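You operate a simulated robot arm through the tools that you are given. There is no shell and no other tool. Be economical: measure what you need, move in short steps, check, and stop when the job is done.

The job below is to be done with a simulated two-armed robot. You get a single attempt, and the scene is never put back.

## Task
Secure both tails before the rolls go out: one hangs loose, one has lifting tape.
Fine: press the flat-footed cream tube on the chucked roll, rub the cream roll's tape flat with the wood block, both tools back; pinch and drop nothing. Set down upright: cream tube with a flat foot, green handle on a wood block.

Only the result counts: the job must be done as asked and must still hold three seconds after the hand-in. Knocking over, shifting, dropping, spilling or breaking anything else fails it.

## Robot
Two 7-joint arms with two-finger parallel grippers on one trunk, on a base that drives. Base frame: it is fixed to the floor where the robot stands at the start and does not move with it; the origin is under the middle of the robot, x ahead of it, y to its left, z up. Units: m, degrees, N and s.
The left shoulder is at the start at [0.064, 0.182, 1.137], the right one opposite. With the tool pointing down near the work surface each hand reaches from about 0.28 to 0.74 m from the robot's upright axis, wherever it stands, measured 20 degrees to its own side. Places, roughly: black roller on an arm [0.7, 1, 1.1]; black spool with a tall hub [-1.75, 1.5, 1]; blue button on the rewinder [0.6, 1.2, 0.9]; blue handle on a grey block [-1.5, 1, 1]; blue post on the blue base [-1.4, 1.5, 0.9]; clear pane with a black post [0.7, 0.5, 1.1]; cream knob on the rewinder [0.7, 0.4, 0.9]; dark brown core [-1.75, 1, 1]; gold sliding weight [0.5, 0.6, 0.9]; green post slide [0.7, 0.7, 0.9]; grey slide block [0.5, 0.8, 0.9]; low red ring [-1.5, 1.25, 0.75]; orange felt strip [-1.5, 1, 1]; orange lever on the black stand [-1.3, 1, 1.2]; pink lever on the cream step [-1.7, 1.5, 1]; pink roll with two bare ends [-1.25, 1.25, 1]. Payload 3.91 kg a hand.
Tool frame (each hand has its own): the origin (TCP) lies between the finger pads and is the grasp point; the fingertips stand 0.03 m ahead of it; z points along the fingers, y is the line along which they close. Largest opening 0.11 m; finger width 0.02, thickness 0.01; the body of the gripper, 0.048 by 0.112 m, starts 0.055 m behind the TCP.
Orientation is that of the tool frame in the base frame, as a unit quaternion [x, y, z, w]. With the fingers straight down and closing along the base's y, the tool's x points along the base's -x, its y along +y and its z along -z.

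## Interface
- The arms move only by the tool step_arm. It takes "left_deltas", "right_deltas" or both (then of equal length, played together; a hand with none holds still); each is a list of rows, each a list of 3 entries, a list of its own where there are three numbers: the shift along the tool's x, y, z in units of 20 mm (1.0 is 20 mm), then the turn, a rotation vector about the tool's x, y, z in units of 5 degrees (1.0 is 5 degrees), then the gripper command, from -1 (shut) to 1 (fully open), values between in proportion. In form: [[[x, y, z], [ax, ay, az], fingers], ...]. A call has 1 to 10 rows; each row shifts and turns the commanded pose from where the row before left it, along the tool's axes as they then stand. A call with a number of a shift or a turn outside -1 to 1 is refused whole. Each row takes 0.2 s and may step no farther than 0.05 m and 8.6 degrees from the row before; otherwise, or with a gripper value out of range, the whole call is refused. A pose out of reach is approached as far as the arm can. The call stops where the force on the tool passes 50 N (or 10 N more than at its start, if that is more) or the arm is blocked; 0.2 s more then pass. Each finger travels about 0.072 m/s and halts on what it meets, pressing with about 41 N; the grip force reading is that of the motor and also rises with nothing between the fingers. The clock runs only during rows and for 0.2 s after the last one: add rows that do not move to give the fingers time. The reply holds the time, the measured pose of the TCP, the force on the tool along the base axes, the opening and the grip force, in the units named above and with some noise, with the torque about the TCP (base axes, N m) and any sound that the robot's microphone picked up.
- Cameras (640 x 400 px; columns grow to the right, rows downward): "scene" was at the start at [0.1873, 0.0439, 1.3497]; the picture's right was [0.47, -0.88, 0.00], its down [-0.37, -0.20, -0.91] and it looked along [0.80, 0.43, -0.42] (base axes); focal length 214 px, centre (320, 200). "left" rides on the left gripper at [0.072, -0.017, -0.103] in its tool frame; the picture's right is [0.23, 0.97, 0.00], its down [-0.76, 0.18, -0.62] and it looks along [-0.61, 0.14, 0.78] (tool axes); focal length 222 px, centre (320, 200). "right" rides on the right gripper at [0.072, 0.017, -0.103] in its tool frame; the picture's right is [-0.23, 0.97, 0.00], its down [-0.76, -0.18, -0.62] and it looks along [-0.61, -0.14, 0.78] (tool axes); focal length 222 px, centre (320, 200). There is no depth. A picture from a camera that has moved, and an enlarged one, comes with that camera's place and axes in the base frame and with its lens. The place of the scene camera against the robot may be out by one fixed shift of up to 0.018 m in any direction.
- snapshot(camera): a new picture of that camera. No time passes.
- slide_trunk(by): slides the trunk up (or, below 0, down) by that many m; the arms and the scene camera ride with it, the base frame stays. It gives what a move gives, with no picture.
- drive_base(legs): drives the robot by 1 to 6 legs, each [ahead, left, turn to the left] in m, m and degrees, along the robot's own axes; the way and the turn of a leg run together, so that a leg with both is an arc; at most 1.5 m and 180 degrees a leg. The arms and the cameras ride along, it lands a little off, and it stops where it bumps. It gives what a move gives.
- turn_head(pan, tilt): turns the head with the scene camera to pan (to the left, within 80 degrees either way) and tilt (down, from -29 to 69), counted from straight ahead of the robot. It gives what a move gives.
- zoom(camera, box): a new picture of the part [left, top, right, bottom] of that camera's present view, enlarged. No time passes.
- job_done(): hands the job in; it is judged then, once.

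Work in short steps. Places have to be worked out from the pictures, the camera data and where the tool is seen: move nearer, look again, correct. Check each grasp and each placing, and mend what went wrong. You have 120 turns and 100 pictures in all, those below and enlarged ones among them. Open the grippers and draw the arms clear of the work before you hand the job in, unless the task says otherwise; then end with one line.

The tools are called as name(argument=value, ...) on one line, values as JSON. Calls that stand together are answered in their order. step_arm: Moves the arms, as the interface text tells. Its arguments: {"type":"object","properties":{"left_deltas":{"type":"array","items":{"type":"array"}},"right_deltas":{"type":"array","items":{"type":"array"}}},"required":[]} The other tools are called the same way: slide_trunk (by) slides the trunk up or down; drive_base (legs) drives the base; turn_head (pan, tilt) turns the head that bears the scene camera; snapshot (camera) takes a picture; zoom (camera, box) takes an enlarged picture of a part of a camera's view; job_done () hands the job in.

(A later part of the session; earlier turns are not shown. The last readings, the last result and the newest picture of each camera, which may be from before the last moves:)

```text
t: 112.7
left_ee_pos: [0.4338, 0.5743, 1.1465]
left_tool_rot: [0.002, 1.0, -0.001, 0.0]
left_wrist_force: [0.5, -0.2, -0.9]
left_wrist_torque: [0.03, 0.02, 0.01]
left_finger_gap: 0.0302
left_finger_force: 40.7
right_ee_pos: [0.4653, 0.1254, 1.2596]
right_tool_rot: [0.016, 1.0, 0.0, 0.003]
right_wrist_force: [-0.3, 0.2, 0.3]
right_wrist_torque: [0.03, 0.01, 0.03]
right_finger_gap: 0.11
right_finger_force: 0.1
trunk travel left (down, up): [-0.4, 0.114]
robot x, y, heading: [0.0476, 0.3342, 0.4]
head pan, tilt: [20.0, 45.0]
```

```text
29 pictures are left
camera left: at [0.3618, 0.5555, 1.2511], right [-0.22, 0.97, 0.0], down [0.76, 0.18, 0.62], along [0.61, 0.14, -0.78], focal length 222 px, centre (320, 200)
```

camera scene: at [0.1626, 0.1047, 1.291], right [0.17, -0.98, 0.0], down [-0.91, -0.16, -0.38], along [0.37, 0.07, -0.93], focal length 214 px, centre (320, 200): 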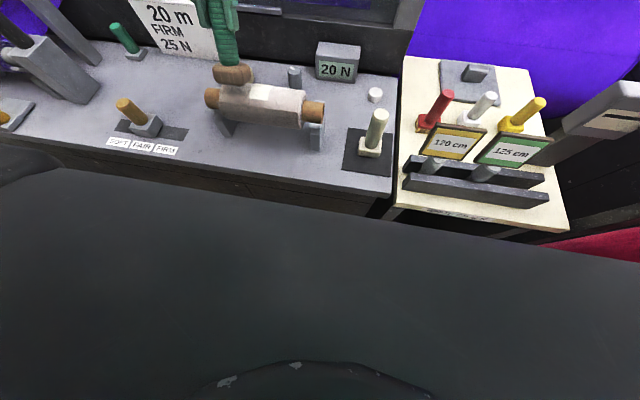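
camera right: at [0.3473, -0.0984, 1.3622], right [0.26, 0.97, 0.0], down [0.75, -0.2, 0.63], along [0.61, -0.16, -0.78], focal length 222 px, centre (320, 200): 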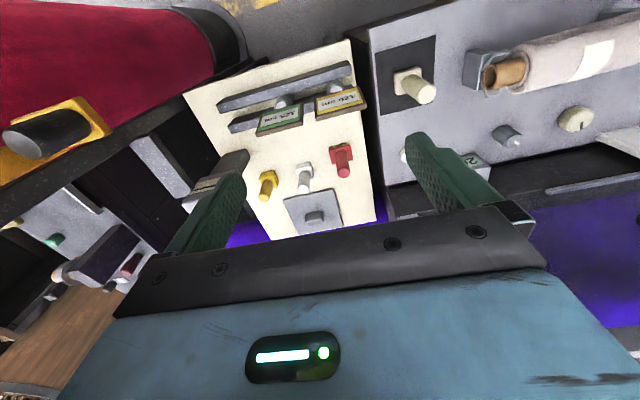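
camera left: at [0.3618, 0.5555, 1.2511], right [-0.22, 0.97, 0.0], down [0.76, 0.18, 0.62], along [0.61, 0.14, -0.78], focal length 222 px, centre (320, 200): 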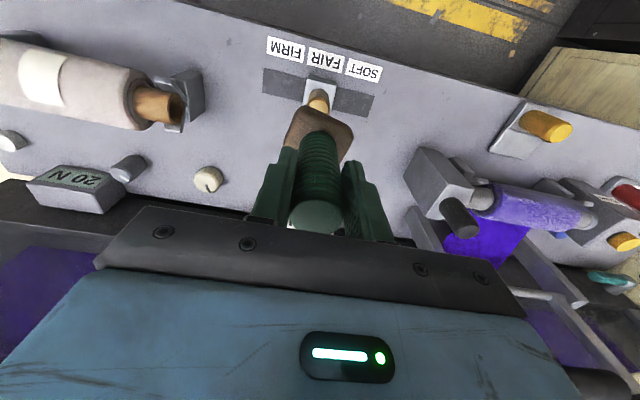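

Move over the block's spot at (0.583, 0.5616), lowering along the way.

step_arm(left_deltas=[[[0, 0, 0.8], [0, 0, 0], -1], [[0, 0, 0.8], [0, 0, 0], -1], [[-0.93, -0.08, 0.6], [0, 0, 0], -1], [[-0.93, -0.08, 0.6], [0, 0, 0], -1], [[-0.93, -0.08, 0.6], [0, 0, 0], -1], [[-0.93, -0.08, 0.6], [0, 0, 0], -1], [[-0.93, -0.08, 0.6], [0, 0, 0], -1], [[-0.93, -0.08, 0.4], [0, 0, 0], -1], [[-0.93, -0.08, 0], [0, 0, 0], -1], [[-0.93, -0.08, 0], [0, 0, 0], -1]])

```text
t: 114.8
left_ee_pos: [0.5841, 0.5611, 1.0463]
left_tool_rot: [0.002, 1.0, -0.001, 0.001]
left_wrist_force: [0.5, -0.6, -0.6]
left_wrist_torque: [0.0, 0.01, 0.01]
left_finger_gap: 0.0305
left_finger_force: 40.8
right_ee_pos: [0.4659, 0.124, 1.2583]
right_tool_rot: [0.017, 1.0, 0.001, 0.002]
right_wrist_force: [0.0, -0.2, -0.2]
right_wrist_torque: [0.02, 0.01, 0.01]
right_finger_gap: 0.1099
right_finger_force: 0.0
trunk travel left (down, up): [-0.4, 0.114]
robot x, y, heading: [0.0485, 0.3367, 0.1]
head pan, tilt: [20.0, 45.0]
```

Exactly over the spot. Descend to 0.970.

step_arm(left_deltas=[[[0, 0, 1], [0, 0, 0], -1], [[0, 0, 1], [0, 0, 0], -1], [[0, 0, 1], [0, 0, 0], -1], [[0, 0, 0.6], [0, 0, 0], -1], [[0, 0, 0.2], [0, 0, 0], -1], [[0, 0, 0], [0, 0, 0], -1]])

step_arm(left_deltas=[[[0, 0, 0.1], [0, 0, 0], -1], [[0, 0, 0], [0, 0, 0], -1]])

step_arm(left_deltas=[[[0, 0, 0.08], [0, 0, 0], -1], [[0, 0, 0], [0, 0, 0], -1]])

```text
t: 116.2
left_ee_pos: [0.5831, 0.5611, 0.9716]
left_tool_rot: [0.003, 1.0, -0.001, 0.001]
left_wrist_force: [0.5, 1.6, -1.6]
left_wrist_torque: [-0.03, 0.0, -0.02]
left_finger_gap: 0.0305
left_finger_force: 40.9
right_ee_pos: [0.4668, 0.1257, 1.2596]
right_tool_rot: [0.017, 1.0, 0.0, 0.003]
right_wrist_force: [-0.7, -0.1, -0.1]
right_wrist_torque: [-0.02, -0.01, 0.01]
right_finger_gap: 0.1099
right_finger_force: 0.1
trunk travel left (down, up): [-0.4, 0.114]
robot x, y, heading: [0.046, 0.338, 0.1]
head pan, tilt: [20.0, 45.0]
```

```text
t: 116.8
left_ee_pos: [0.5824, 0.56, 0.9686]
left_tool_rot: [0.002, 1.0, 0.0, 0.0]
left_wrist_force: [-0.1, -0.2, -1.0]
left_wrist_torque: [0.02, 0.01, 0.01]
left_finger_gap: 0.0306
left_finger_force: 40.7
right_ee_pos: [0.4654, 0.1247, 1.2589]
right_tool_rot: [0.016, 1.0, 0.001, 0.003]
right_wrist_force: [-0.1, 0.3, 0.3]
right_wrist_torque: [0.05, 0.01, 0.02]
right_finger_gap: 0.11
right_finger_force: 0.1
trunk travel left (down, up): [-0.4, 0.114]
robot x, y, heading: [0.0446, 0.3402, -0.2]
head pan, tilt: [20.0, 45.0]
```

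```text
t: 117.5
left_ee_pos: [0.5826, 0.5599, 0.9668]
left_tool_rot: [0.002, 1.0, -0.001, 0.0]
left_wrist_force: [0.3, -1.0, -1.0]
left_wrist_torque: [0.01, 0.03, -0.01]
left_finger_gap: 0.0301
left_finger_force: 40.4
right_ee_pos: [0.4664, 0.1245, 1.2587]
right_tool_rot: [0.016, 1.0, 0.001, 0.002]
right_wrist_force: [0.1, 0.7, -0.5]
right_wrist_torque: [0.04, 0.01, -0.02]
right_finger_gap: 0.1098
right_finger_force: 0.2
trunk travel left (down, up): [-0.4, 0.114]
robot x, y, heading: [0.046, 0.3403, 0.3]
head pan, tilt: [20.0, 45.0]
```

No contact yet; keep feeling down.

step_arm(left_deltas=[[[0, 0, 0.08], [0, 0, 0], -1], [[0, 0, 0], [0, 0, 0], -1]])

step_arm(left_deltas=[[[0, 0, 0.08], [0, 0, 0], -1], [[0, 0, 0], [0, 0, 0], -1]])

step_arm(left_deltas=[[[0, 0, 0.08], [0, 0, 0], -1], [[0, 0, 0], [0, 0, 0], -1]])

```text
t: 118.0
left_ee_pos: [0.5832, 0.5594, 0.967]
left_tool_rot: [0.002, 1.0, 0.0, 0.0]
left_wrist_force: [-0.4, -0.6, -0.6]
left_wrist_torque: [0.02, 0.03, -0.02]
left_finger_gap: 0.0305
left_finger_force: 41.4
right_ee_pos: [0.4658, 0.1243, 1.2584]
right_tool_rot: [0.017, 1.0, 0.001, 0.002]
right_wrist_force: [0.1, -0.4, 0.5]
right_wrist_torque: [-0.02, 0.0, 0.02]
right_finger_gap: 0.1102
right_finger_force: 0.0
trunk travel left (down, up): [-0.4, 0.114]
robot x, y, heading: [0.0428, 0.3346, -0.0]
head pan, tilt: [20.0, 45.0]
```

```text
t: 118.7
left_ee_pos: [0.5824, 0.5591, 0.9657]
left_tool_rot: [0.002, 1.0, -0.002, 0.0]
left_wrist_force: [0.0, 0.7, -2.4]
left_wrist_torque: [-0.01, 0.02, -0.01]
left_finger_gap: 0.0304
left_finger_force: 40.6
right_ee_pos: [0.4652, 0.1244, 1.2595]
right_tool_rot: [0.016, 1.0, 0.001, 0.002]
right_wrist_force: [-0.8, 0.0, -0.1]
right_wrist_torque: [-0.03, 0.02, -0.01]
right_finger_gap: 0.11
right_finger_force: 0.0
trunk travel left (down, up): [-0.4, 0.114]
robot x, y, heading: [0.0505, 0.3347, 0.1]
head pan, tilt: [20.0, 45.0]
```

```text
t: 119.2
left_ee_pos: [0.5837, 0.5595, 0.9628]
left_tool_rot: [0.001, 1.0, -0.001, -0.001]
left_wrist_force: [-0.7, 0.0, -1.3]
left_wrist_torque: [0.01, 0.02, 0.03]
left_finger_gap: 0.0305
left_finger_force: 41.2
right_ee_pos: [0.4652, 0.1245, 1.2586]
right_tool_rot: [0.016, 1.0, 0.001, 0.002]
right_wrist_force: [1.0, 0.0, -0.1]
right_wrist_torque: [0.02, 0.01, 0.04]
right_finger_gap: 0.1101
right_finger_force: 0.0
trunk travel left (down, up): [-0.4, 0.114]
robot x, y, heading: [0.0482, 0.335, 0.1]
head pan, tilt: [20.0, 45.0]
```

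The block slid a few mm up in the grip during rubbing, so keep going down.

step_arm(left_deltas=[[[0, 0, 0.08], [0, 0, 0], -1], [[0, 0, 0], [0, 0, 0], -1]])

step_arm(left_deltas=[[[0, 0, 0.08], [0, 0, 0], -1], [[0, 0, 0], [0, 0, 0], -1]])

zoom(camera="left", box=[220, 80, 420, 230])

```text
t: 119.8
left_ee_pos: [0.5829, 0.5606, 0.9627]
left_tool_rot: [0.002, 1.0, -0.001, 0.001]
left_wrist_force: [0.4, 0.9, 4.2]
left_wrist_torque: [0.07, 0.1, -0.01]
left_finger_gap: 0.0307
left_finger_force: 40.9
right_ee_pos: [0.4656, 0.1252, 1.2599]
right_tool_rot: [0.017, 1.0, 0.001, 0.003]
right_wrist_force: [0.3, 0.0, 0.8]
right_wrist_torque: [0.02, -0.01, -0.03]
right_finger_gap: 0.1099
right_finger_force: 0.2
trunk travel left (down, up): [-0.4, 0.114]
robot x, y, heading: [0.045, 0.3387, 0.1]
head pan, tilt: [20.0, 45.0]
```

```text
t: 120.5
left_ee_pos: [0.5827, 0.5594, 0.9608]
left_tool_rot: [0.0, 1.0, -0.001, 0.002]
left_wrist_force: [-0.8, 0.6, 15.8]
left_wrist_torque: [0.17, 0.35, 0.0]
left_finger_gap: 0.0305
left_finger_force: 41.4
right_ee_pos: [0.4638, 0.1249, 1.2595]
right_tool_rot: [0.016, 1.0, 0.001, 0.004]
right_wrist_force: [-0.3, 0.1, -0.1]
right_wrist_torque: [-0.02, 0.01, -0.01]
right_finger_gap: 0.1102
right_finger_force: 0.1
trunk travel left (down, up): [-0.4, 0.114]
robot x, y, heading: [0.0483, 0.3363, -0.2]
head pan, tilt: [20.0, 45.0]
```

```text
2.67 times, centred on (320, 155) of left
camera zoom: at [0.5103, 0.5419, 1.0654], right [-0.22, 0.97, 0.0], down [0.76, 0.18, 0.63], along [0.61, 0.14, -0.78], focal length 592 px, centre (320, 320)
```

zoom: 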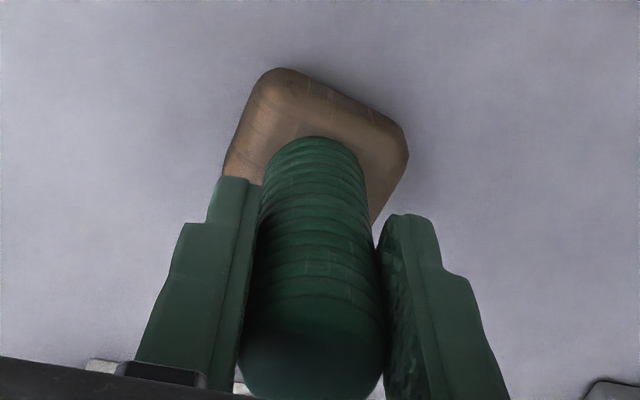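

The block is on the table, upright. Open the fingers and rise straight up.

step_arm(left_deltas=[[[0, 0, -0.05], [0, 0, 0], -0.2], [[0, 0, 0], [0, 0, 0], 0.2], [[0, 0, 0], [0, 0, 0], 0.6], [[0, 0, 0], [0, 0, 0], 0.8], [[0, 0, 0], [0, 0, 0], 0.8], [[0, 0, -1], [0, 0, 0], 0.8], [[0, 0, -1], [0, 0, 0], 0.8], [[0, 0, -1], [0, 0, 0], 0.8], [[0.3, 0, -1], [0, 0, 0], 0.8], [[0.5, 0, -1], [0, 0, 0], 0.8]])

snapshot(camera="left")

```text
t: 122.7
left_ee_pos: [0.5648, 0.5602, 1.0618]
left_tool_rot: [0.001, 1.0, 0.0, 0.0]
left_wrist_force: [-0.4, -0.4, -0.6]
left_wrist_torque: [0.04, 0.03, 0.01]
left_finger_gap: 0.0991
left_finger_force: 0.2
right_ee_pos: [0.4651, 0.1247, 1.2599]
right_tool_rot: [0.017, 1.0, 0.001, 0.002]
right_wrist_force: [0.1, 0.1, 0.0]
right_wrist_torque: [0.01, -0.03, -0.02]
right_finger_gap: 0.1101
right_finger_force: 0.1
trunk travel left (down, up): [-0.4, 0.114]
robot x, y, heading: [0.0474, 0.3391, -0.0]
head pan, tilt: [20.0, 45.0]
```

```text
27 pictures are left
camera left: at [0.4935, 0.5422, 1.1655], right [-0.22, 0.97, 0.0], down [0.76, 0.18, 0.62], along [0.61, 0.14, -0.78], focal length 222 px, centre (320, 200)
```

left: 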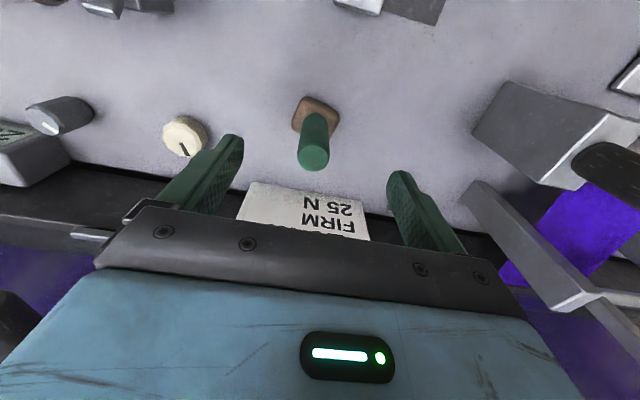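

The wood block stands upright in its place. Now retract and drive right towards the cream tube.

step_arm(left_deltas=[[[0.8, 0, -0.9], [0, 0, 0], 1], [[0.8, 0, -0.9], [0, 0, 0], 1], [[0.8, 0, -0.9], [0, 0, 0], 1], [[0.8, 0, -0.9], [0, 0, 0], 1], [[0.8, 0, -0.9], [0, 0, 0], 1], [[0.8, 0, 0], [0, 0, 0], 1], [[0, 0, 0], [0, 0, 0], 1]])

drive_base(legs=[[-0.03, 0, 0], [0, -0.44, 0]])

snapshot(camera="left")

```text
t: 124.2
left_ee_pos: [0.4713, 0.5601, 1.1521]
left_tool_rot: [0.001, 1.0, -0.001, 0.0]
left_wrist_force: [-0.5, -0.2, -0.9]
left_wrist_torque: [0.01, 0.04, 0.02]
left_finger_gap: 0.1098
left_finger_force: 0.0
right_ee_pos: [0.4656, 0.1241, 1.2589]
right_tool_rot: [0.018, 1.0, 0.001, 0.004]
right_wrist_force: [-0.1, 1.0, -0.2]
right_wrist_torque: [0.01, 0.0, 0.03]
right_finger_gap: 0.1099
right_finger_force: 0.0
trunk travel left (down, up): [-0.4, 0.114]
robot x, y, heading: [0.049, 0.3378, 0.1]
head pan, tilt: [20.0, 45.0]
```

```text
t: 128.3
left_ee_pos: [0.4327, 0.1918, 1.1513]
left_tool_rot: [0.002, 1.0, -0.003, 0.003]
left_wrist_force: [0.0, -0.5, 0.9]
left_wrist_torque: [0.01, -0.01, 0.0]
left_finger_gap: 0.11
left_finger_force: 0.1
right_ee_pos: [0.4238, -0.2374, 1.2632]
right_tool_rot: [0.007, 1.0, -0.009, 0.007]
right_wrist_force: [0.5, 0.3, 0.6]
right_wrist_torque: [0.04, -0.03, 0.01]
right_finger_gap: 0.1097
right_finger_force: 0.0
trunk travel left (down, up): [-0.4, 0.114]
robot x, y, heading: [0.0156, -0.0359, 0.1]
head pan, tilt: [20.0, 45.0]
stopped in leg 2: the robot was blocked; the commanded pose is now the measured one
```

```text
26 pictures are left
camera left: at [0.3609, 0.1739, 1.2558], right [-0.22, 0.97, -0.01], down [0.76, 0.18, 0.63], along [0.61, 0.13, -0.78], focal length 222 px, centre (320, 200)
```

left: 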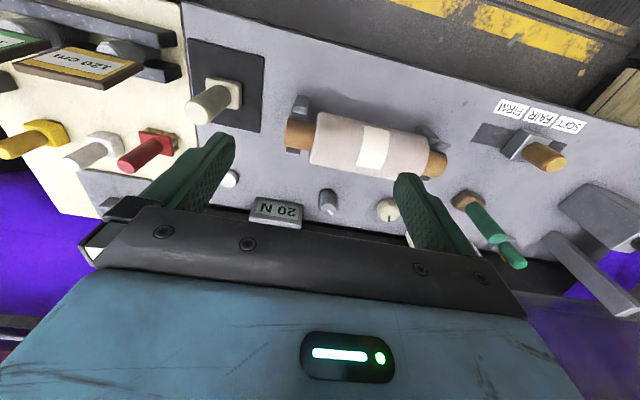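

The drive was blocked at y=-0.036 – apparently the right arm's elbow touched something. Back off left and look to the right.

drive_base(legs=[[0, 0.05, 0]])

turn_head(pan=-50, tilt=25)

snapshot(camera="scene")

```text
t: 129.0
left_ee_pos: [0.4328, 0.1894, 1.1518]
left_tool_rot: [0.002, 1.0, -0.003, 0.003]
left_wrist_force: [-0.1, 0.3, -0.3]
left_wrist_torque: [0.02, -0.03, 0.02]
left_finger_gap: 0.1099
left_finger_force: 0.1
right_ee_pos: [0.4234, -0.2371, 1.2625]
right_tool_rot: [0.005, 1.0, -0.009, 0.009]
right_wrist_force: [-0.6, 1.3, 0.0]
right_wrist_torque: [-0.01, 0.0, -0.03]
right_finger_gap: 0.1103
right_finger_force: 0.1
trunk travel left (down, up): [-0.4, 0.114]
robot x, y, heading: [0.0121, -0.0349, -0.1]
head pan, tilt: [20.0, 45.0]
stopped in leg 1: the robot was blocked; the commanded pose is now the measured one
```

```text
t: 130.4
left_ee_pos: [0.4338, 0.19, 1.1526]
left_tool_rot: [0.003, 1.0, -0.003, 0.003]
left_wrist_force: [-0.2, 0.2, -0.7]
left_wrist_torque: [0.0, -0.03, -0.01]
left_finger_gap: 0.1099
left_finger_force: 0.0
right_ee_pos: [0.4236, -0.2374, 1.2628]
right_tool_rot: [0.006, 1.0, -0.008, 0.009]
right_wrist_force: [0.0, -0.4, 0.8]
right_wrist_torque: [0.0, 0.05, 0.01]
right_finger_gap: 0.11
right_finger_force: 0.0
trunk travel left (down, up): [-0.4, 0.114]
robot x, y, heading: [0.0159, -0.0385, -0.3]
head pan, tilt: [-50.0, 25.0]
```

```text
25 pictures are left
camera scene: at [0.1739, -0.1012, 1.3507], right [-0.77, -0.64, 0.0], down [-0.27, 0.32, -0.91], along [0.58, -0.7, -0.42], focal length 214 px, centre (320, 200)
```

scene: 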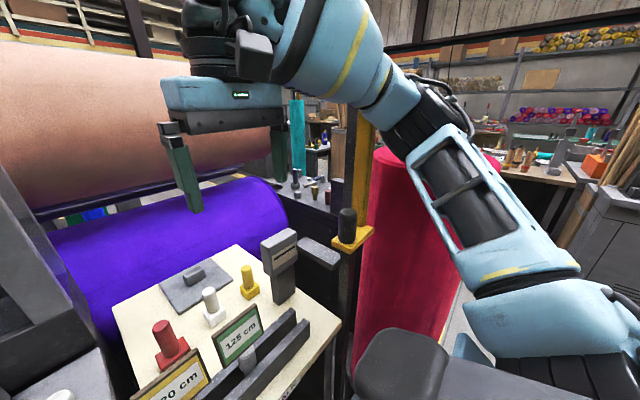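

The right forearm leans on the yellow post. I move the right hand left (+y) so that its elbow comes off the post.

step_arm(right_deltas=[[[0, 0.5, 0], [0, 0, 0], 1], [[0, 1, 0], [0, 0, 0], 1], [[0, 1, 0], [0, 0, 0], 1], [[0, 1, 0], [0, 0, 0], 1], [[0, 0, 0], [0, 0, 0], 1]])

drive_base(legs=[[0, 0.05, 0]])

```text
t: 131.8
left_ee_pos: [0.4229, 0.1708, 1.1584]
left_tool_rot: [0.012, 1.0, 0.001, 0.007]
left_wrist_force: [0.1, 0.1, 0.4]
left_wrist_torque: [0.02, 0.01, 0.0]
left_finger_gap: 0.1104
left_finger_force: 0.1
right_ee_pos: [0.4078, -0.2007, 1.2712]
right_tool_rot: [0.034, 0.999, 0.007, 0.023]
right_wrist_force: [0.3, 0.0, 0.8]
right_wrist_torque: [-0.01, 0.0, 0.03]
right_finger_gap: 0.11
right_finger_force: 0.0
trunk travel left (down, up): [-0.4, 0.114]
robot x, y, heading: [0.0146, -0.04, -1.4]
head pan, tilt: [-50.0, 25.0]
stopped in row 5 (right hand): the arm was blocked; the commanded pose is now the measured one
```

```text
t: 132.9
left_ee_pos: [0.4439, 0.232, 1.149]
left_tool_rot: [0.008, 1.0, -0.002, -0.001]
left_wrist_force: [0.5, -1.1, -1.0]
left_wrist_torque: [0.0, 0.01, -0.05]
left_finger_gap: 0.11
left_finger_force: 0.1
right_ee_pos: [0.432, -0.1329, 1.2605]
right_tool_rot: [0.022, 1.0, -0.002, 0.008]
right_wrist_force: [-0.1, 0.7, -0.2]
right_wrist_torque: [-0.06, 0.04, 0.02]
right_finger_gap: 0.1099
right_finger_force: 0.1
trunk travel left (down, up): [-0.4, 0.114]
robot x, y, heading: [0.0152, 0.0127, -0.8]
head pan, tilt: [-50.0, 25.0]
```

Freed. The tube is at about (0.474, 0.05), top about 0.975. Try reaching it directly with the left hand.

step_arm(left_deltas=[[[0, -0.9, 0], [0, 0, 0], 1], [[0, -0.9, 0], [0, 0, 0], 1], [[0, -0.9, 0], [0, 0, 0], 1], [[0, -0.9, 0], [0, 0, 0], 1], [[0, -0.9, 0], [0, 0, 0], 1], [[0, -0.9, 0], [0, 0, 0], 1], [[0, -0.9, 0.2], [0, 0, 0], 1], [[0, -0.9, 0.6], [0, 0, 0], 1], [[0, -0.9, 0.9], [0, 0, 0], 1], [[0, -0.8, 0.9], [0, 0, 0], 1]])

snapshot(camera="left")

```text
t: 135.1
left_ee_pos: [0.4558, 0.1333, 1.1217]
left_tool_rot: [0.009, 1.0, -0.001, 0.0]
left_wrist_force: [0.5, 0.3, -0.1]
left_wrist_torque: [0.02, 0.0, -0.01]
left_finger_gap: 0.1098
left_finger_force: 0.0
left hand out of reach, approached as far as the arm can: row 6, 7, 8, 9, 10
right_ee_pos: [0.4311, -0.1349, 1.26]
right_tool_rot: [0.022, 1.0, 0.0, 0.01]
right_wrist_force: [0.0, 0.2, 0.7]
right_wrist_torque: [-0.02, 0.01, -0.02]
right_finger_gap: 0.1102
right_finger_force: 0.2
trunk travel left (down, up): [-0.4, 0.114]
robot x, y, heading: [0.0132, 0.0133, -0.6]
head pan, tilt: [-50.0, 25.0]
```

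```text
24 pictures are left
camera left: at [0.3836, 0.1167, 1.2264], right [-0.21, 0.98, 0.0], down [0.76, 0.17, 0.62], along [0.61, 0.13, -0.78], focal length 222 px, centre (320, 200)
```

left: 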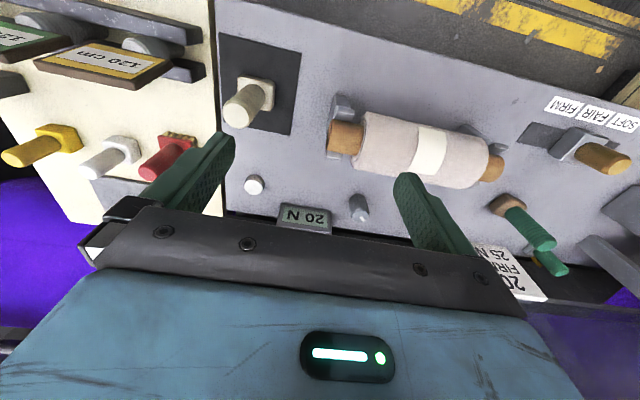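

The left arm can't reach further inward. I shift the base 0.06 left and turn it 22° to the right, which puts the tube in the left arm's sector.

drive_base(legs=[[0, 0.06, 0], [0, 0, -22]])

snapshot(camera="left")

```text
t: 137.5
left_ee_pos: [0.468, 0.0186, 1.1214]
left_tool_rot: [0.198, 0.98, -0.001, 0.0]
left_wrist_force: [0.1, -0.3, -0.6]
left_wrist_torque: [-0.01, -0.01, 0.01]
left_finger_gap: 0.1099
left_finger_force: 0.1
right_ee_pos: [0.3451, -0.2202, 1.2607]
right_tool_rot: [0.212, 0.977, -0.002, 0.01]
right_wrist_force: [0.5, 0.1, 0.2]
right_wrist_torque: [0.03, -0.01, 0.0]
right_finger_gap: 0.11
right_finger_force: 0.0
trunk travel left (down, up): [-0.4, 0.114]
robot x, y, heading: [0.0139, 0.0704, -22.7]
head pan, tilt: [-50.0, 25.0]
```

```text
23 pictures are left
camera left: at [0.3962, 0.0308, 1.2268], right [0.17, 0.99, 0.0], down [0.77, -0.13, 0.62], along [0.61, -0.11, -0.78], focal length 222 px, centre (320, 200)
```

left: 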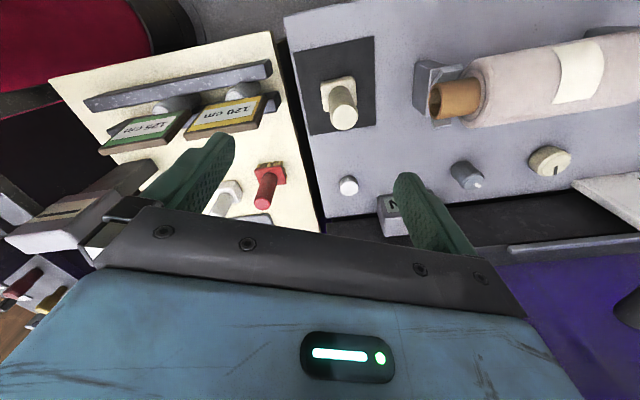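

The tube is at about (0.477, 0.041), top about 0.99. Align and descend around it.

step_arm(left_deltas=[[[0, 0.6, 0.3], [0, 0, 0], 1], [[0, 0.6, 0.5], [0, 0, 0], 1], [[0, 0, 0.9], [0, 0, 0], 1], [[0, 0, 0.9], [0, 0, 0], 1], [[0, 0, 0.9], [0, 0, 0], 1], [[0, 0, 0.9], [0, 0, 0], 1], [[0, 0, 0.9], [0, 0, 0], 1], [[0, 0, 0.9], [0, 0, 0], 1], [[0, 0, 0.9], [0, 0, 0], 1], [[0, 0, 0.5], [0, 0, 0], 1]])

zoom(camera="left", box=[160, 60, 480, 260])

```text
t: 139.7
left_ee_pos: [0.4783, 0.0411, 0.9701]
left_tool_rot: [0.198, 0.98, -0.002, 0.0]
left_wrist_force: [-0.6, 0.2, -0.1]
left_wrist_torque: [-0.02, 0.02, -0.01]
left_finger_gap: 0.1099
left_finger_force: 0.1
right_ee_pos: [0.3452, -0.2193, 1.26]
right_tool_rot: [0.212, 0.977, -0.001, 0.009]
right_wrist_force: [-0.6, 0.8, 0.0]
right_wrist_torque: [0.02, 0.01, -0.02]
right_finger_gap: 0.1099
right_finger_force: 0.1
trunk travel left (down, up): [-0.4, 0.114]
robot x, y, heading: [0.0145, 0.072, -22.6]
head pan, tilt: [-50.0, 25.0]
```

```text
2.00 times, centred on (320, 160) of left
camera zoom: at [0.4056, 0.0522, 1.0742], right [0.17, 0.99, 0.0], down [0.77, -0.13, 0.62], along [0.61, -0.11, -0.78], focal length 444 px, centre (320, 280)
```

zoom: 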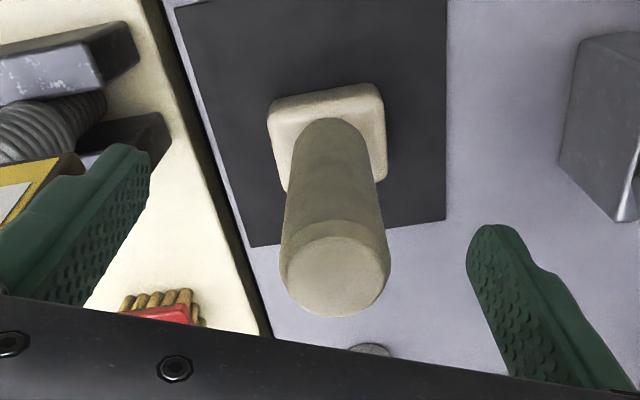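

Centred. Close the fingers.

step_arm(left_deltas=[[[0, 0, 0], [0, 0, 0], -1], [[0, 0, 0], [0, 0, 0], -1], [[0, 0, 0], [0, 0, 0], -1], [[0, 0, 0], [0, 0, 0], -1], [[0, 0, 0], [0, 0, 0], -1], [[0, 0, 0], [0, 0, 0], -1]])

step_arm(left_deltas=[[[0, 0, -0.6], [0, 0, 0], -1], [[0, 0, -1], [0, 0, 0], -1], [[0, 0, -1], [0, 0, 0], -1], [[0, 0, -1], [0, 0, 0], -1], [[0, 0, -1], [0, 0, 0], -1], [[0, 0, -1], [0, 0, 0], -1], [[0, 0, -1], [0, 0, 0], -1], [[0, 0, -1], [0, 0, 0], -1], [[0, 0, -1], [0, 0, 0], -1], [[0, 0, -1], [0, 0, 0], -1]])

snapshot(camera="left")

```text
t: 141.1
left_ee_pos: [0.4773, 0.0414, 0.9713]
left_tool_rot: [0.199, 0.98, -0.001, -0.001]
left_wrist_force: [0.2, 0.3, 1.8]
left_wrist_torque: [0.23, -0.09, 0.0]
left_finger_gap: 0.0305
left_finger_force: 40.4
right_ee_pos: [0.3456, -0.2202, 1.2602]
right_tool_rot: [0.212, 0.977, -0.002, 0.009]
right_wrist_force: [0.4, -0.5, -0.6]
right_wrist_torque: [0.01, -0.01, -0.02]
right_finger_gap: 0.1102
right_finger_force: 0.1
trunk travel left (down, up): [-0.4, 0.114]
robot x, y, heading: [0.0116, 0.0715, -22.6]
head pan, tilt: [-50.0, 25.0]
```

```text
t: 143.3
left_ee_pos: [0.4767, 0.0407, 1.1642]
left_tool_rot: [0.199, 0.98, 0.0, 0.0]
left_wrist_force: [-0.7, 0.5, -1.6]
left_wrist_torque: [0.04, 0.01, 0.01]
left_finger_gap: 0.0306
left_finger_force: 40.9
right_ee_pos: [0.3443, -0.2194, 1.2604]
right_tool_rot: [0.212, 0.977, -0.002, 0.009]
right_wrist_force: [0.0, 0.1, 0.9]
right_wrist_torque: [-0.02, 0.04, -0.03]
right_finger_gap: 0.1099
right_finger_force: 0.1
trunk travel left (down, up): [-0.4, 0.114]
robot x, y, heading: [0.0159, 0.0752, -22.6]
head pan, tilt: [-50.0, 25.0]
```

```text
21 pictures are left
camera left: at [0.4047, 0.0523, 1.2675], right [0.17, 0.99, 0.0], down [0.77, -0.13, 0.62], along [0.61, -0.11, -0.78], focal length 222 px, centre (320, 200)
```

left: 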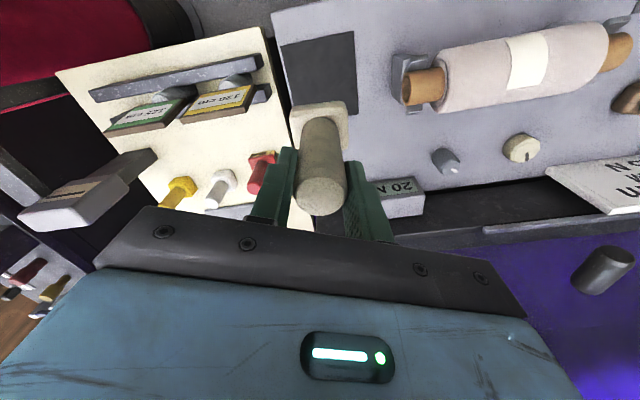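

Tube held. Raise a little, turn back, and drive left towards the chucked roll.

step_arm(left_deltas=[[[0.5, 0, -1], [0, 0, 0], -1], [[0.5, 0, -0.8], [0, 0, 0], -1], [[0, 0, 0], [0, 0, 0], -1]])

drive_base(legs=[[0, 0, 22.6], [0, 0.65, 0]])

turn_head(pan=25, tilt=40)

snapshot(camera="left")

snapshot(camera="scene")

```text
t: 144.1
left_ee_pos: [0.4568, 0.0497, 1.1976]
left_tool_rot: [0.199, 0.98, -0.001, 0.001]
left_wrist_force: [1.3, -0.4, -2.0]
left_wrist_torque: [-0.01, 0.0, 0.02]
left_finger_gap: 0.0309
left_finger_force: 40.6
right_ee_pos: [0.3457, -0.2193, 1.2607]
right_tool_rot: [0.212, 0.977, -0.001, 0.01]
right_wrist_force: [-1.1, 0.6, 0.5]
right_wrist_torque: [-0.04, -0.03, -0.02]
right_finger_gap: 0.1097
right_finger_force: 0.1
trunk travel left (down, up): [-0.4, 0.114]
robot x, y, heading: [0.0181, 0.0736, -22.5]
head pan, tilt: [-50.0, 25.0]
```

```text
t: 151.5
left_ee_pos: [0.4344, 0.8734, 1.1977]
left_tool_rot: [0.007, 1.0, -0.001, 0.0]
left_wrist_force: [0.1, 0.4, -1.3]
left_wrist_torque: [0.0, 0.01, 0.01]
left_finger_gap: 0.0307
left_finger_force: 41.2
right_ee_pos: [0.4313, 0.5815, 1.2605]
right_tool_rot: [0.02, 1.0, 0.0, 0.009]
right_wrist_force: [-0.5, 0.2, 0.2]
right_wrist_torque: [0.01, -0.02, -0.02]
right_finger_gap: 0.11
right_finger_force: 0.0
trunk travel left (down, up): [-0.4, 0.114]
robot x, y, heading: [0.0154, 0.7269, -0.7]
head pan, tilt: [-50.0, 25.0]
```

```text
t: 152.9
left_ee_pos: [0.4344, 0.8731, 1.1979]
left_tool_rot: [0.006, 1.0, -0.001, 0.0]
left_wrist_force: [-0.6, 0.6, -2.0]
left_wrist_torque: [0.01, 0.01, 0.02]
left_finger_gap: 0.0304
left_finger_force: 41.2
right_ee_pos: [0.4313, 0.5817, 1.2606]
right_tool_rot: [0.02, 1.0, 0.0, 0.01]
right_wrist_force: [-0.2, 1.0, 0.8]
right_wrist_torque: [0.02, -0.01, 0.01]
right_finger_gap: 0.1099
right_finger_force: 0.1
trunk travel left (down, up): [-0.4, 0.114]
robot x, y, heading: [0.0174, 0.7274, -0.5]
head pan, tilt: [25.0, 40.0]
```

```text
20 pictures are left
camera left: at [0.3628, 0.8568, 1.3021], right [-0.22, 0.98, 0.0], down [0.76, 0.17, 0.62], along [0.61, 0.13, -0.78], focal length 222 px, centre (320, 200)
```

left: 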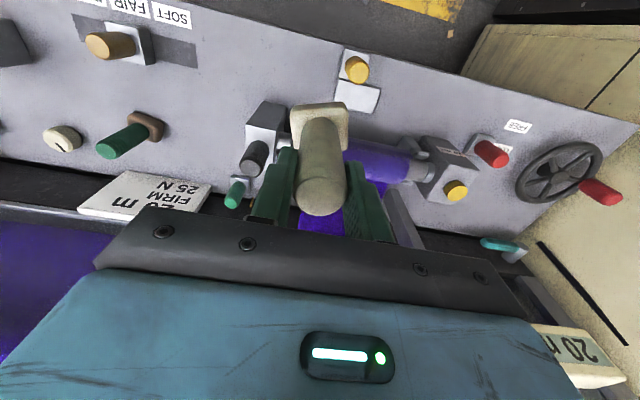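

```text
19 pictures are left
camera scene: at [0.1995, 0.7627, 1.3263], right [0.41, -0.91, 0.0], down [-0.58, -0.27, -0.77], along [0.7, 0.32, -0.64], focal length 214 px, centre (320, 200)
```

scene: 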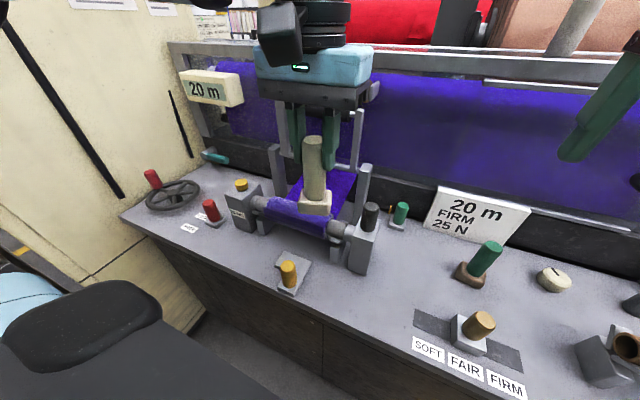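

Zoom in on the chucked roll to find its geometry and the tail.

zoom(camera="scene", box=[210, 160, 400, 280])

zoom(camera="left", box=[230, 90, 490, 250])

```text
3.33 times, centred on (305, 220) of scene
camera zoom: at [0.1995, 0.7627, 1.3263], right [0.41, -0.91, 0.0], down [-0.58, -0.27, -0.77], along [0.7, 0.32, -0.64], focal length 715 px, centre (370, 133)
```

zoom: 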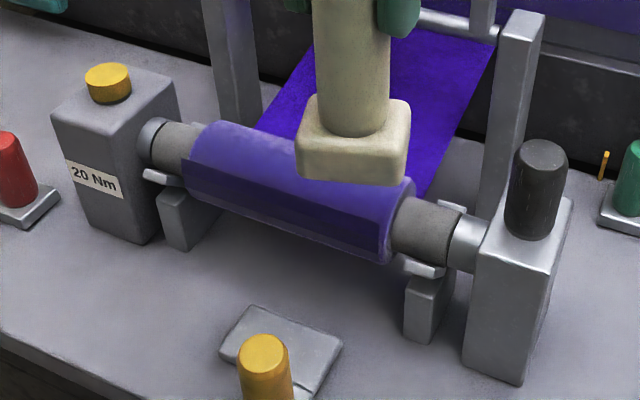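

```text
2.46 times, centred on (360, 170) of left
camera zoom: at [0.3628, 0.8568, 1.3021], right [-0.22, 0.98, 0.0], down [0.76, 0.17, 0.62], along [0.61, 0.13, -0.78], focal length 547 px, centre (222, 274)
```

zoom: 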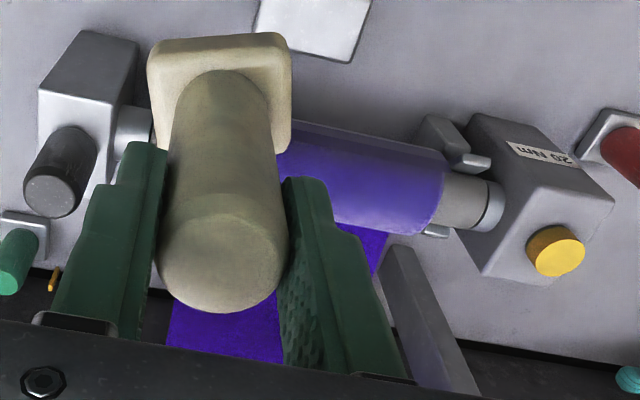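

The roll spans y about 0.90–1.06, axis near x 0.535, z 0.955, top about 0.99; its tail hangs at the front. I drive 0.07 forward and hover over the roll's middle.

drive_base(legs=[[0.07, 0, 0]])

step_arm(left_deltas=[[[-0.2, 0.8, 0], [0, 0, 0], -1], [[-0.2, 0.8, 0], [0, 0, 0], -1], [[-0.2, 0.8, 0.3], [0, 0, 0], -1], [[-0.2, 0.8, 0.5], [0, 0, 0], -1], [[-0.2, 0.8, 0.5], [0, 0, 0], -1], [[-0.2, 0.7, 0.5], [0, 0, 0], -1], [[-0.3, 0.6, 0.5], [0, 0, 0], -1], [[0, 0, 0.5], [0, 0, 0], -1], [[0, 0, 0], [0, 0, 0], -1]])

zoom(camera="left", box=[160, 40, 480, 240])

zoom(camera="scene", box=[200, 150, 400, 300])

```text
t: 153.9
left_ee_pos: [0.5031, 0.872, 1.1984]
left_tool_rot: [0.007, 1.0, 0.0, 0.0]
left_wrist_force: [0.5, 0.3, -1.2]
left_wrist_torque: [0.02, 0.04, -0.01]
left_finger_gap: 0.0303
left_finger_force: 40.8
right_ee_pos: [0.4999, 0.5808, 1.2599]
right_tool_rot: [0.02, 1.0, -0.001, 0.01]
right_wrist_force: [0.9, -0.7, 0.0]
right_wrist_torque: [-0.02, 0.02, 0.0]
right_finger_gap: 0.1099
right_finger_force: 0.1
trunk travel left (down, up): [-0.4, 0.114]
robot x, y, heading: [0.0804, 0.7261, -0.5]
head pan, tilt: [25.0, 40.0]
```

```text
t: 155.9
left_ee_pos: [0.5358, 0.9777, 1.1415]
left_tool_rot: [0.007, 1.0, -0.001, 0.0]
left_wrist_force: [0.5, 0.3, -1.9]
left_wrist_torque: [-0.02, -0.01, 0.01]
left_finger_gap: 0.031
left_finger_force: 41.2
right_ee_pos: [0.5014, 0.5801, 1.261]
right_tool_rot: [0.021, 1.0, 0.0, 0.01]
right_wrist_force: [0.0, 0.0, 0.9]
right_wrist_torque: [0.0, 0.05, 0.0]
right_finger_gap: 0.11
right_finger_force: 0.0
trunk travel left (down, up): [-0.4, 0.114]
robot x, y, heading: [0.0842, 0.7281, -0.6]
head pan, tilt: [25.0, 40.0]
```

```text
2.00 times, centred on (320, 140) of left
camera zoom: at [0.4634, 0.9602, 1.2457], right [-0.21, 0.98, 0.0], down [0.76, 0.17, 0.62], along [0.61, 0.13, -0.78], focal length 444 px, centre (320, 320)
```

zoom: 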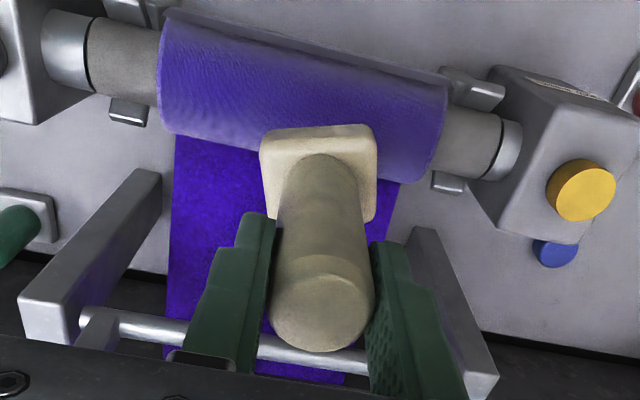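

```text
2.67 times, centred on (300, 225) of scene
camera zoom: at [0.2681, 0.7617, 1.3263], right [0.41, -0.91, 0.0], down [-0.59, -0.27, -0.77], along [0.7, 0.32, -0.64], focal length 572 px, centre (373, 133)
```

zoom: 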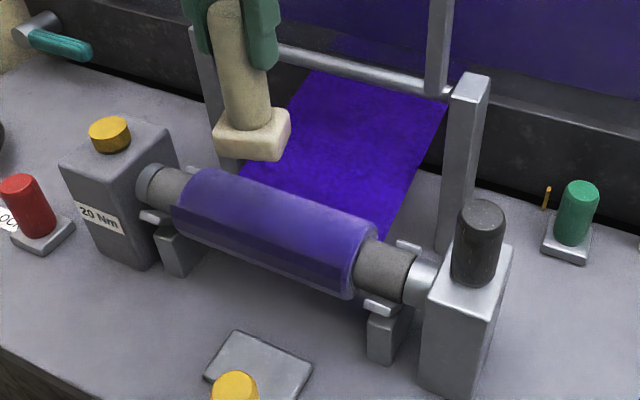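

Refined: roll axis at x ≈ 0.532, y 0.88–1.05. Shift slightly and descend toward contact (expected TCP z ≈ 1.095).

step_arm(left_deltas=[[[0.1, -0.25, 0], [0, 0, 0], -1], [[0.1, -0.25, 0.4], [0, 0, 0], -1], [[0, 0, 0.5], [0, 0, 0], -1], [[0, 0, 0.5], [0, 0, 0], -1], [[0, 0, 0.3], [0, 0, 0], -1], [[0, 0, 0], [0, 0, 0], -1]])

step_arm(left_deltas=[[[0, 0, 0.15], [0, 0, 0], -1], [[0, 0, 0.1], [0, 0, 0], -1], [[0, 0, 0], [0, 0, 0], -1]])

zoom(camera="scene", box=[200, 150, 400, 300])

```text
t: 157.3
left_ee_pos: [0.5311, 0.968, 1.1093]
left_tool_rot: [0.008, 1.0, 0.0, 0.0]
left_wrist_force: [-0.1, 0.1, -0.2]
left_wrist_torque: [-0.01, 0.02, -0.02]
left_finger_gap: 0.0305
left_finger_force: 40.7
right_ee_pos: [0.5003, 0.58, 1.2595]
right_tool_rot: [0.021, 1.0, -0.001, 0.01]
right_wrist_force: [0.0, 0.0, 0.4]
right_wrist_torque: [0.0, 0.03, -0.03]
right_finger_gap: 0.1098
right_finger_force: 0.1
trunk travel left (down, up): [-0.4, 0.114]
robot x, y, heading: [0.0855, 0.7266, -0.6]
head pan, tilt: [25.0, 40.0]
```

```text
t: 158.1
left_ee_pos: [0.5324, 0.968, 1.103]
left_tool_rot: [0.008, 1.0, -0.001, 0.0]
left_wrist_force: [-0.1, -1.4, -1.4]
left_wrist_torque: [0.01, 0.04, -0.01]
left_finger_gap: 0.0305
left_finger_force: 41.0
right_ee_pos: [0.5007, 0.581, 1.2606]
right_tool_rot: [0.021, 1.0, 0.0, 0.01]
right_wrist_force: [-0.4, 0.2, 0.6]
right_wrist_torque: [0.0, 0.03, 0.03]
right_finger_gap: 0.1101
right_finger_force: 0.0
trunk travel left (down, up): [-0.4, 0.114]
robot x, y, heading: [0.0811, 0.725, -0.6]
head pan, tilt: [25.0, 40.0]
```

```text
2.67 times, centred on (300, 225) of scene
camera zoom: at [0.2681, 0.7617, 1.3263], right [0.41, -0.91, 0.0], down [-0.59, -0.27, -0.77], along [0.7, 0.32, -0.64], focal length 572 px, centre (373, 133)
```

zoom: 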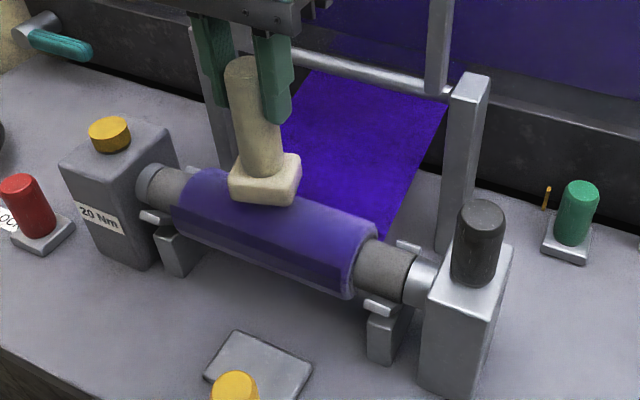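

Nearly there; feel down in 2 mm increments.

step_arm(left_deltas=[[[0, 0, 0.1], [0, 0, 0], -1], [[0, 0, 0.1], [0, 0, 0], -1], [[0, 0, 0], [0, 0, 0], -1]])

step_arm(left_deltas=[[[0, 0, 0.1], [0, 0, 0], -1], [[0, 0, 0], [0, 0, 0], -1]])

step_arm(left_deltas=[[[0, 0, 0.08], [0, 0, 0], -1], [[0, 0, 0], [0, 0, 0], -1]])

```text
t: 158.9
left_ee_pos: [0.5313, 0.967, 1.0984]
left_tool_rot: [0.008, 1.0, 0.0, 0.0]
left_wrist_force: [-0.4, 0.1, -1.1]
left_wrist_torque: [0.02, 0.03, -0.04]
left_finger_gap: 0.0305
left_finger_force: 40.4
right_ee_pos: [0.5005, 0.5811, 1.2603]
right_tool_rot: [0.021, 1.0, 0.0, 0.009]
right_wrist_force: [0.5, 0.7, 0.3]
right_wrist_torque: [0.01, -0.02, 0.02]
right_finger_gap: 0.1103
right_finger_force: 0.1
trunk travel left (down, up): [-0.4, 0.114]
robot x, y, heading: [0.0856, 0.7291, -0.6]
head pan, tilt: [25.0, 40.0]
```

```text
t: 159.5
left_ee_pos: [0.5309, 0.9677, 1.0986]
left_tool_rot: [0.008, 1.0, -0.001, 0.0]
left_wrist_force: [-0.9, 0.7, -1.2]
left_wrist_torque: [-0.01, 0.04, -0.02]
left_finger_gap: 0.0305
left_finger_force: 41.4
right_ee_pos: [0.501, 0.5796, 1.2611]
right_tool_rot: [0.021, 1.0, -0.001, 0.01]
right_wrist_force: [0.6, -0.5, 0.1]
right_wrist_torque: [0.03, 0.0, -0.01]
right_finger_gap: 0.11
right_finger_force: 0.1
trunk travel left (down, up): [-0.4, 0.114]
robot x, y, heading: [0.0836, 0.7315, -0.5]
head pan, tilt: [25.0, 40.0]
```

```text
t: 160.1
left_ee_pos: [0.5308, 0.9688, 1.0953]
left_tool_rot: [0.007, 1.0, -0.001, 0.0]
left_wrist_force: [0.3, 0.3, -1.5]
left_wrist_torque: [0.03, -0.02, -0.03]
left_finger_gap: 0.0306
left_finger_force: 40.8
right_ee_pos: [0.5003, 0.5816, 1.2604]
right_tool_rot: [0.022, 1.0, -0.001, 0.01]
right_wrist_force: [-0.6, -0.3, 0.7]
right_wrist_torque: [0.02, -0.01, 0.01]
right_finger_gap: 0.11
right_finger_force: 0.1
trunk travel left (down, up): [-0.4, 0.114]
robot x, y, heading: [0.0839, 0.7277, -0.7]
head pan, tilt: [25.0, 40.0]
```

Still free; continue.

step_arm(left_deltas=[[[0, 0, 0.08], [0, 0, 0], -1], [[0, 0, 0], [0, 0, 0], -1]])

step_arm(left_deltas=[[[0, 0, 0.08], [0, 0, 0], -1], [[0, 0, 0], [0, 0, 0], -1]])

step_arm(left_deltas=[[[0, 0, 0.08], [0, 0, 0], -1], [[0, 0, 0], [0, 0, 0], -1]])

```text
t: 160.7
left_ee_pos: [0.5308, 0.9687, 1.0941]
left_tool_rot: [0.007, 1.0, -0.001, 0.001]
left_wrist_force: [0.0, -0.2, -1.2]
left_wrist_torque: [0.01, 0.01, -0.01]
left_finger_gap: 0.0307
left_finger_force: 40.4
right_ee_pos: [0.5005, 0.58, 1.2605]
right_tool_rot: [0.02, 1.0, 0.001, 0.009]
right_wrist_force: [0.8, 0.2, 1.2]
right_wrist_torque: [0.02, -0.01, 0.0]
right_finger_gap: 0.11
right_finger_force: 0.1
trunk travel left (down, up): [-0.4, 0.114]
robot x, y, heading: [0.0812, 0.7258, -0.4]
head pan, tilt: [25.0, 40.0]
```

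```text
t: 161.3
left_ee_pos: [0.5303, 0.9678, 1.0912]
left_tool_rot: [0.008, 1.0, -0.001, 0.0]
left_wrist_force: [0.0, -0.1, -0.7]
left_wrist_torque: [0.0, -0.01, -0.02]
left_finger_gap: 0.0306
left_finger_force: 41.0
right_ee_pos: [0.5004, 0.5807, 1.2608]
right_tool_rot: [0.02, 1.0, 0.0, 0.009]
right_wrist_force: [0.1, 0.5, -0.1]
right_wrist_torque: [-0.01, 0.01, 0.0]
right_finger_gap: 0.11
right_finger_force: 0.1
trunk travel left (down, up): [-0.4, 0.114]
robot x, y, heading: [0.0855, 0.7278, -0.4]
head pan, tilt: [25.0, 40.0]
```

```text
t: 161.9
left_ee_pos: [0.5309, 0.9688, 1.0901]
left_tool_rot: [0.008, 1.0, -0.001, 0.0]
left_wrist_force: [0.1, -0.4, -2.4]
left_wrist_torque: [-0.03, 0.0, 0.03]
left_finger_gap: 0.0304
left_finger_force: 41.0
right_ee_pos: [0.5004, 0.5795, 1.2602]
right_tool_rot: [0.021, 1.0, 0.0, 0.01]
right_wrist_force: [0.9, -1.2, 0.2]
right_wrist_torque: [0.0, -0.03, 0.01]
right_finger_gap: 0.1099
right_finger_force: 0.1
trunk travel left (down, up): [-0.4, 0.114]
robot x, y, heading: [0.0854, 0.7285, -0.6]
head pan, tilt: [25.0, 40.0]
```

Still no contact; continue in 2 mm increments.

step_arm(left_deltas=[[[0, 0, 0.1], [0, 0, 0], -1], [[0, 0, 0], [0, 0, 0], -1]])

step_arm(left_deltas=[[[0, 0, 0.08], [0, 0, 0], -1], [[0, 0, 0], [0, 0, 0], -1]])

zoom(camera="scene", box=[220, 170, 350, 270])

```text
t: 162.5
left_ee_pos: [0.531, 0.9687, 1.0884]
left_tool_rot: [0.008, 1.0, 0.0, 0.0]
left_wrist_force: [0.3, 0.2, -1.5]
left_wrist_torque: [-0.01, 0.0, 0.02]
left_finger_gap: 0.0304
left_finger_force: 40.7
right_ee_pos: [0.5004, 0.5793, 1.2616]
right_tool_rot: [0.021, 1.0, 0.0, 0.01]
right_wrist_force: [-0.1, 0.4, -0.4]
right_wrist_torque: [0.0, 0.03, 0.01]
right_finger_gap: 0.1101
right_finger_force: 0.1
trunk travel left (down, up): [-0.4, 0.114]
robot x, y, heading: [0.0848, 0.7267, -0.5]
head pan, tilt: [25.0, 40.0]
```

```text
t: 163.1
left_ee_pos: [0.53, 0.968, 1.0885]
left_tool_rot: [0.007, 1.0, 0.0, 0.001]
left_wrist_force: [0.7, 1.1, 7.9]
left_wrist_torque: [0.22, -0.08, 0.01]
left_finger_gap: 0.0305
left_finger_force: 40.7
right_ee_pos: [0.4996, 0.581, 1.2604]
right_tool_rot: [0.021, 1.0, 0.0, 0.01]
right_wrist_force: [-0.5, 0.2, 0.4]
right_wrist_torque: [0.0, -0.01, 0.01]
right_finger_gap: 0.1102
right_finger_force: 0.0
trunk travel left (down, up): [-0.4, 0.114]
robot x, y, heading: [0.0836, 0.7286, -0.7]
head pan, tilt: [25.0, 40.0]
```

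```text
4.00 times, centred on (285, 220) of scene
camera zoom: at [0.2676, 0.7615, 1.3265], right [0.41, -0.91, 0.0], down [-0.59, -0.27, -0.77], along [0.7, 0.32, -0.64], focal length 858 px, centre (460, 120)
```

zoom: 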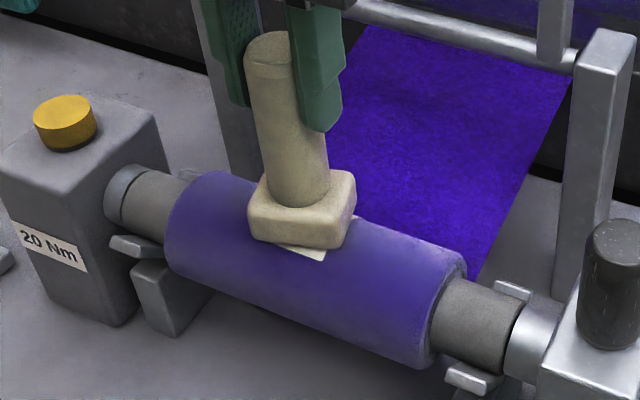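

The foot touched (9 N): a tape patch appeared beneath it and the hanging tail is now laid against the roll. Press 1 mm more briefly, then lift straight off.

step_arm(left_deltas=[[[0, 0, 0.05], [0, 0, 0], -1], [[0, 0, 0], [0, 0, 0], -1], [[0, 0, 0], [0, 0, 0], -1]])

step_arm(left_deltas=[[[0, 0, -0.3], [0, 0, 0], -1], [[0, 0, -0.6], [0, 0, 0], -1], [[0, 0, -1], [0, 0, 0], -1], [[0, 0, -1], [0, 0, 0], -1], [[0.5, 0, -1], [0, 0, 0], -1], [[0.7, 0, -0.8], [0, 0, 0], -1], [[0.7, 0, -0.6], [0, 0, 0], -1], [[0, 0, 0], [0, 0, 0], -1]])

zoom(camera="scene", box=[220, 170, 350, 270])

```text
t: 163.9
left_ee_pos: [0.5303, 0.9674, 1.088]
left_tool_rot: [0.006, 1.0, -0.001, 0.003]
left_wrist_force: [2.4, 3.7, 25.5]
left_wrist_torque: [0.34, -0.3, 0.01]
left_finger_gap: 0.0305
left_finger_force: 40.7
right_ee_pos: [0.4993, 0.5803, 1.2617]
right_tool_rot: [0.021, 1.0, 0.0, 0.01]
right_wrist_force: [0.8, -0.4, -0.4]
right_wrist_torque: [0.04, 0.0, 0.02]
right_finger_gap: 0.1102
right_finger_force: 0.0
trunk travel left (down, up): [-0.4, 0.114]
robot x, y, heading: [0.0832, 0.7257, -0.6]
head pan, tilt: [25.0, 40.0]
```

```text
t: 165.7
left_ee_pos: [0.4932, 0.9696, 1.1931]
left_tool_rot: [0.007, 1.0, 0.0, 0.0]
left_wrist_force: [0.6, 0.8, -0.9]
left_wrist_torque: [-0.01, -0.02, 0.0]
left_finger_gap: 0.0308
left_finger_force: 41.5
right_ee_pos: [0.5005, 0.5796, 1.2604]
right_tool_rot: [0.021, 1.0, 0.0, 0.01]
right_wrist_force: [-0.8, 0.2, -0.3]
right_wrist_torque: [0.0, 0.0, 0.02]
right_finger_gap: 0.1101
right_finger_force: 0.0
trunk travel left (down, up): [-0.4, 0.114]
robot x, y, heading: [0.0835, 0.7283, -0.9]
head pan, tilt: [25.0, 40.0]
```

```text
4.00 times, centred on (285, 220) of scene
camera zoom: at [0.2685, 0.7616, 1.3262], right [0.41, -0.91, 0.0], down [-0.59, -0.27, -0.77], along [0.7, 0.32, -0.64], focal length 858 px, centre (460, 120)
```

zoom: 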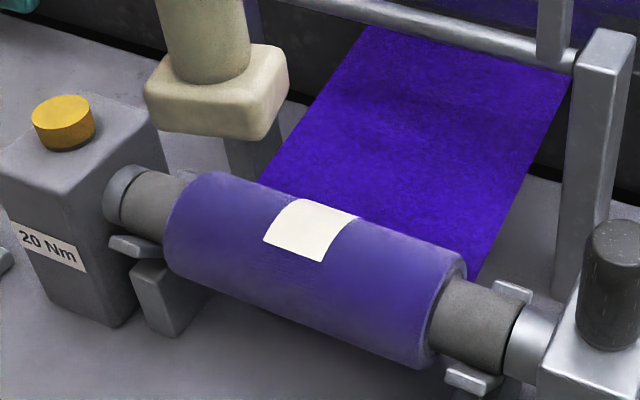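

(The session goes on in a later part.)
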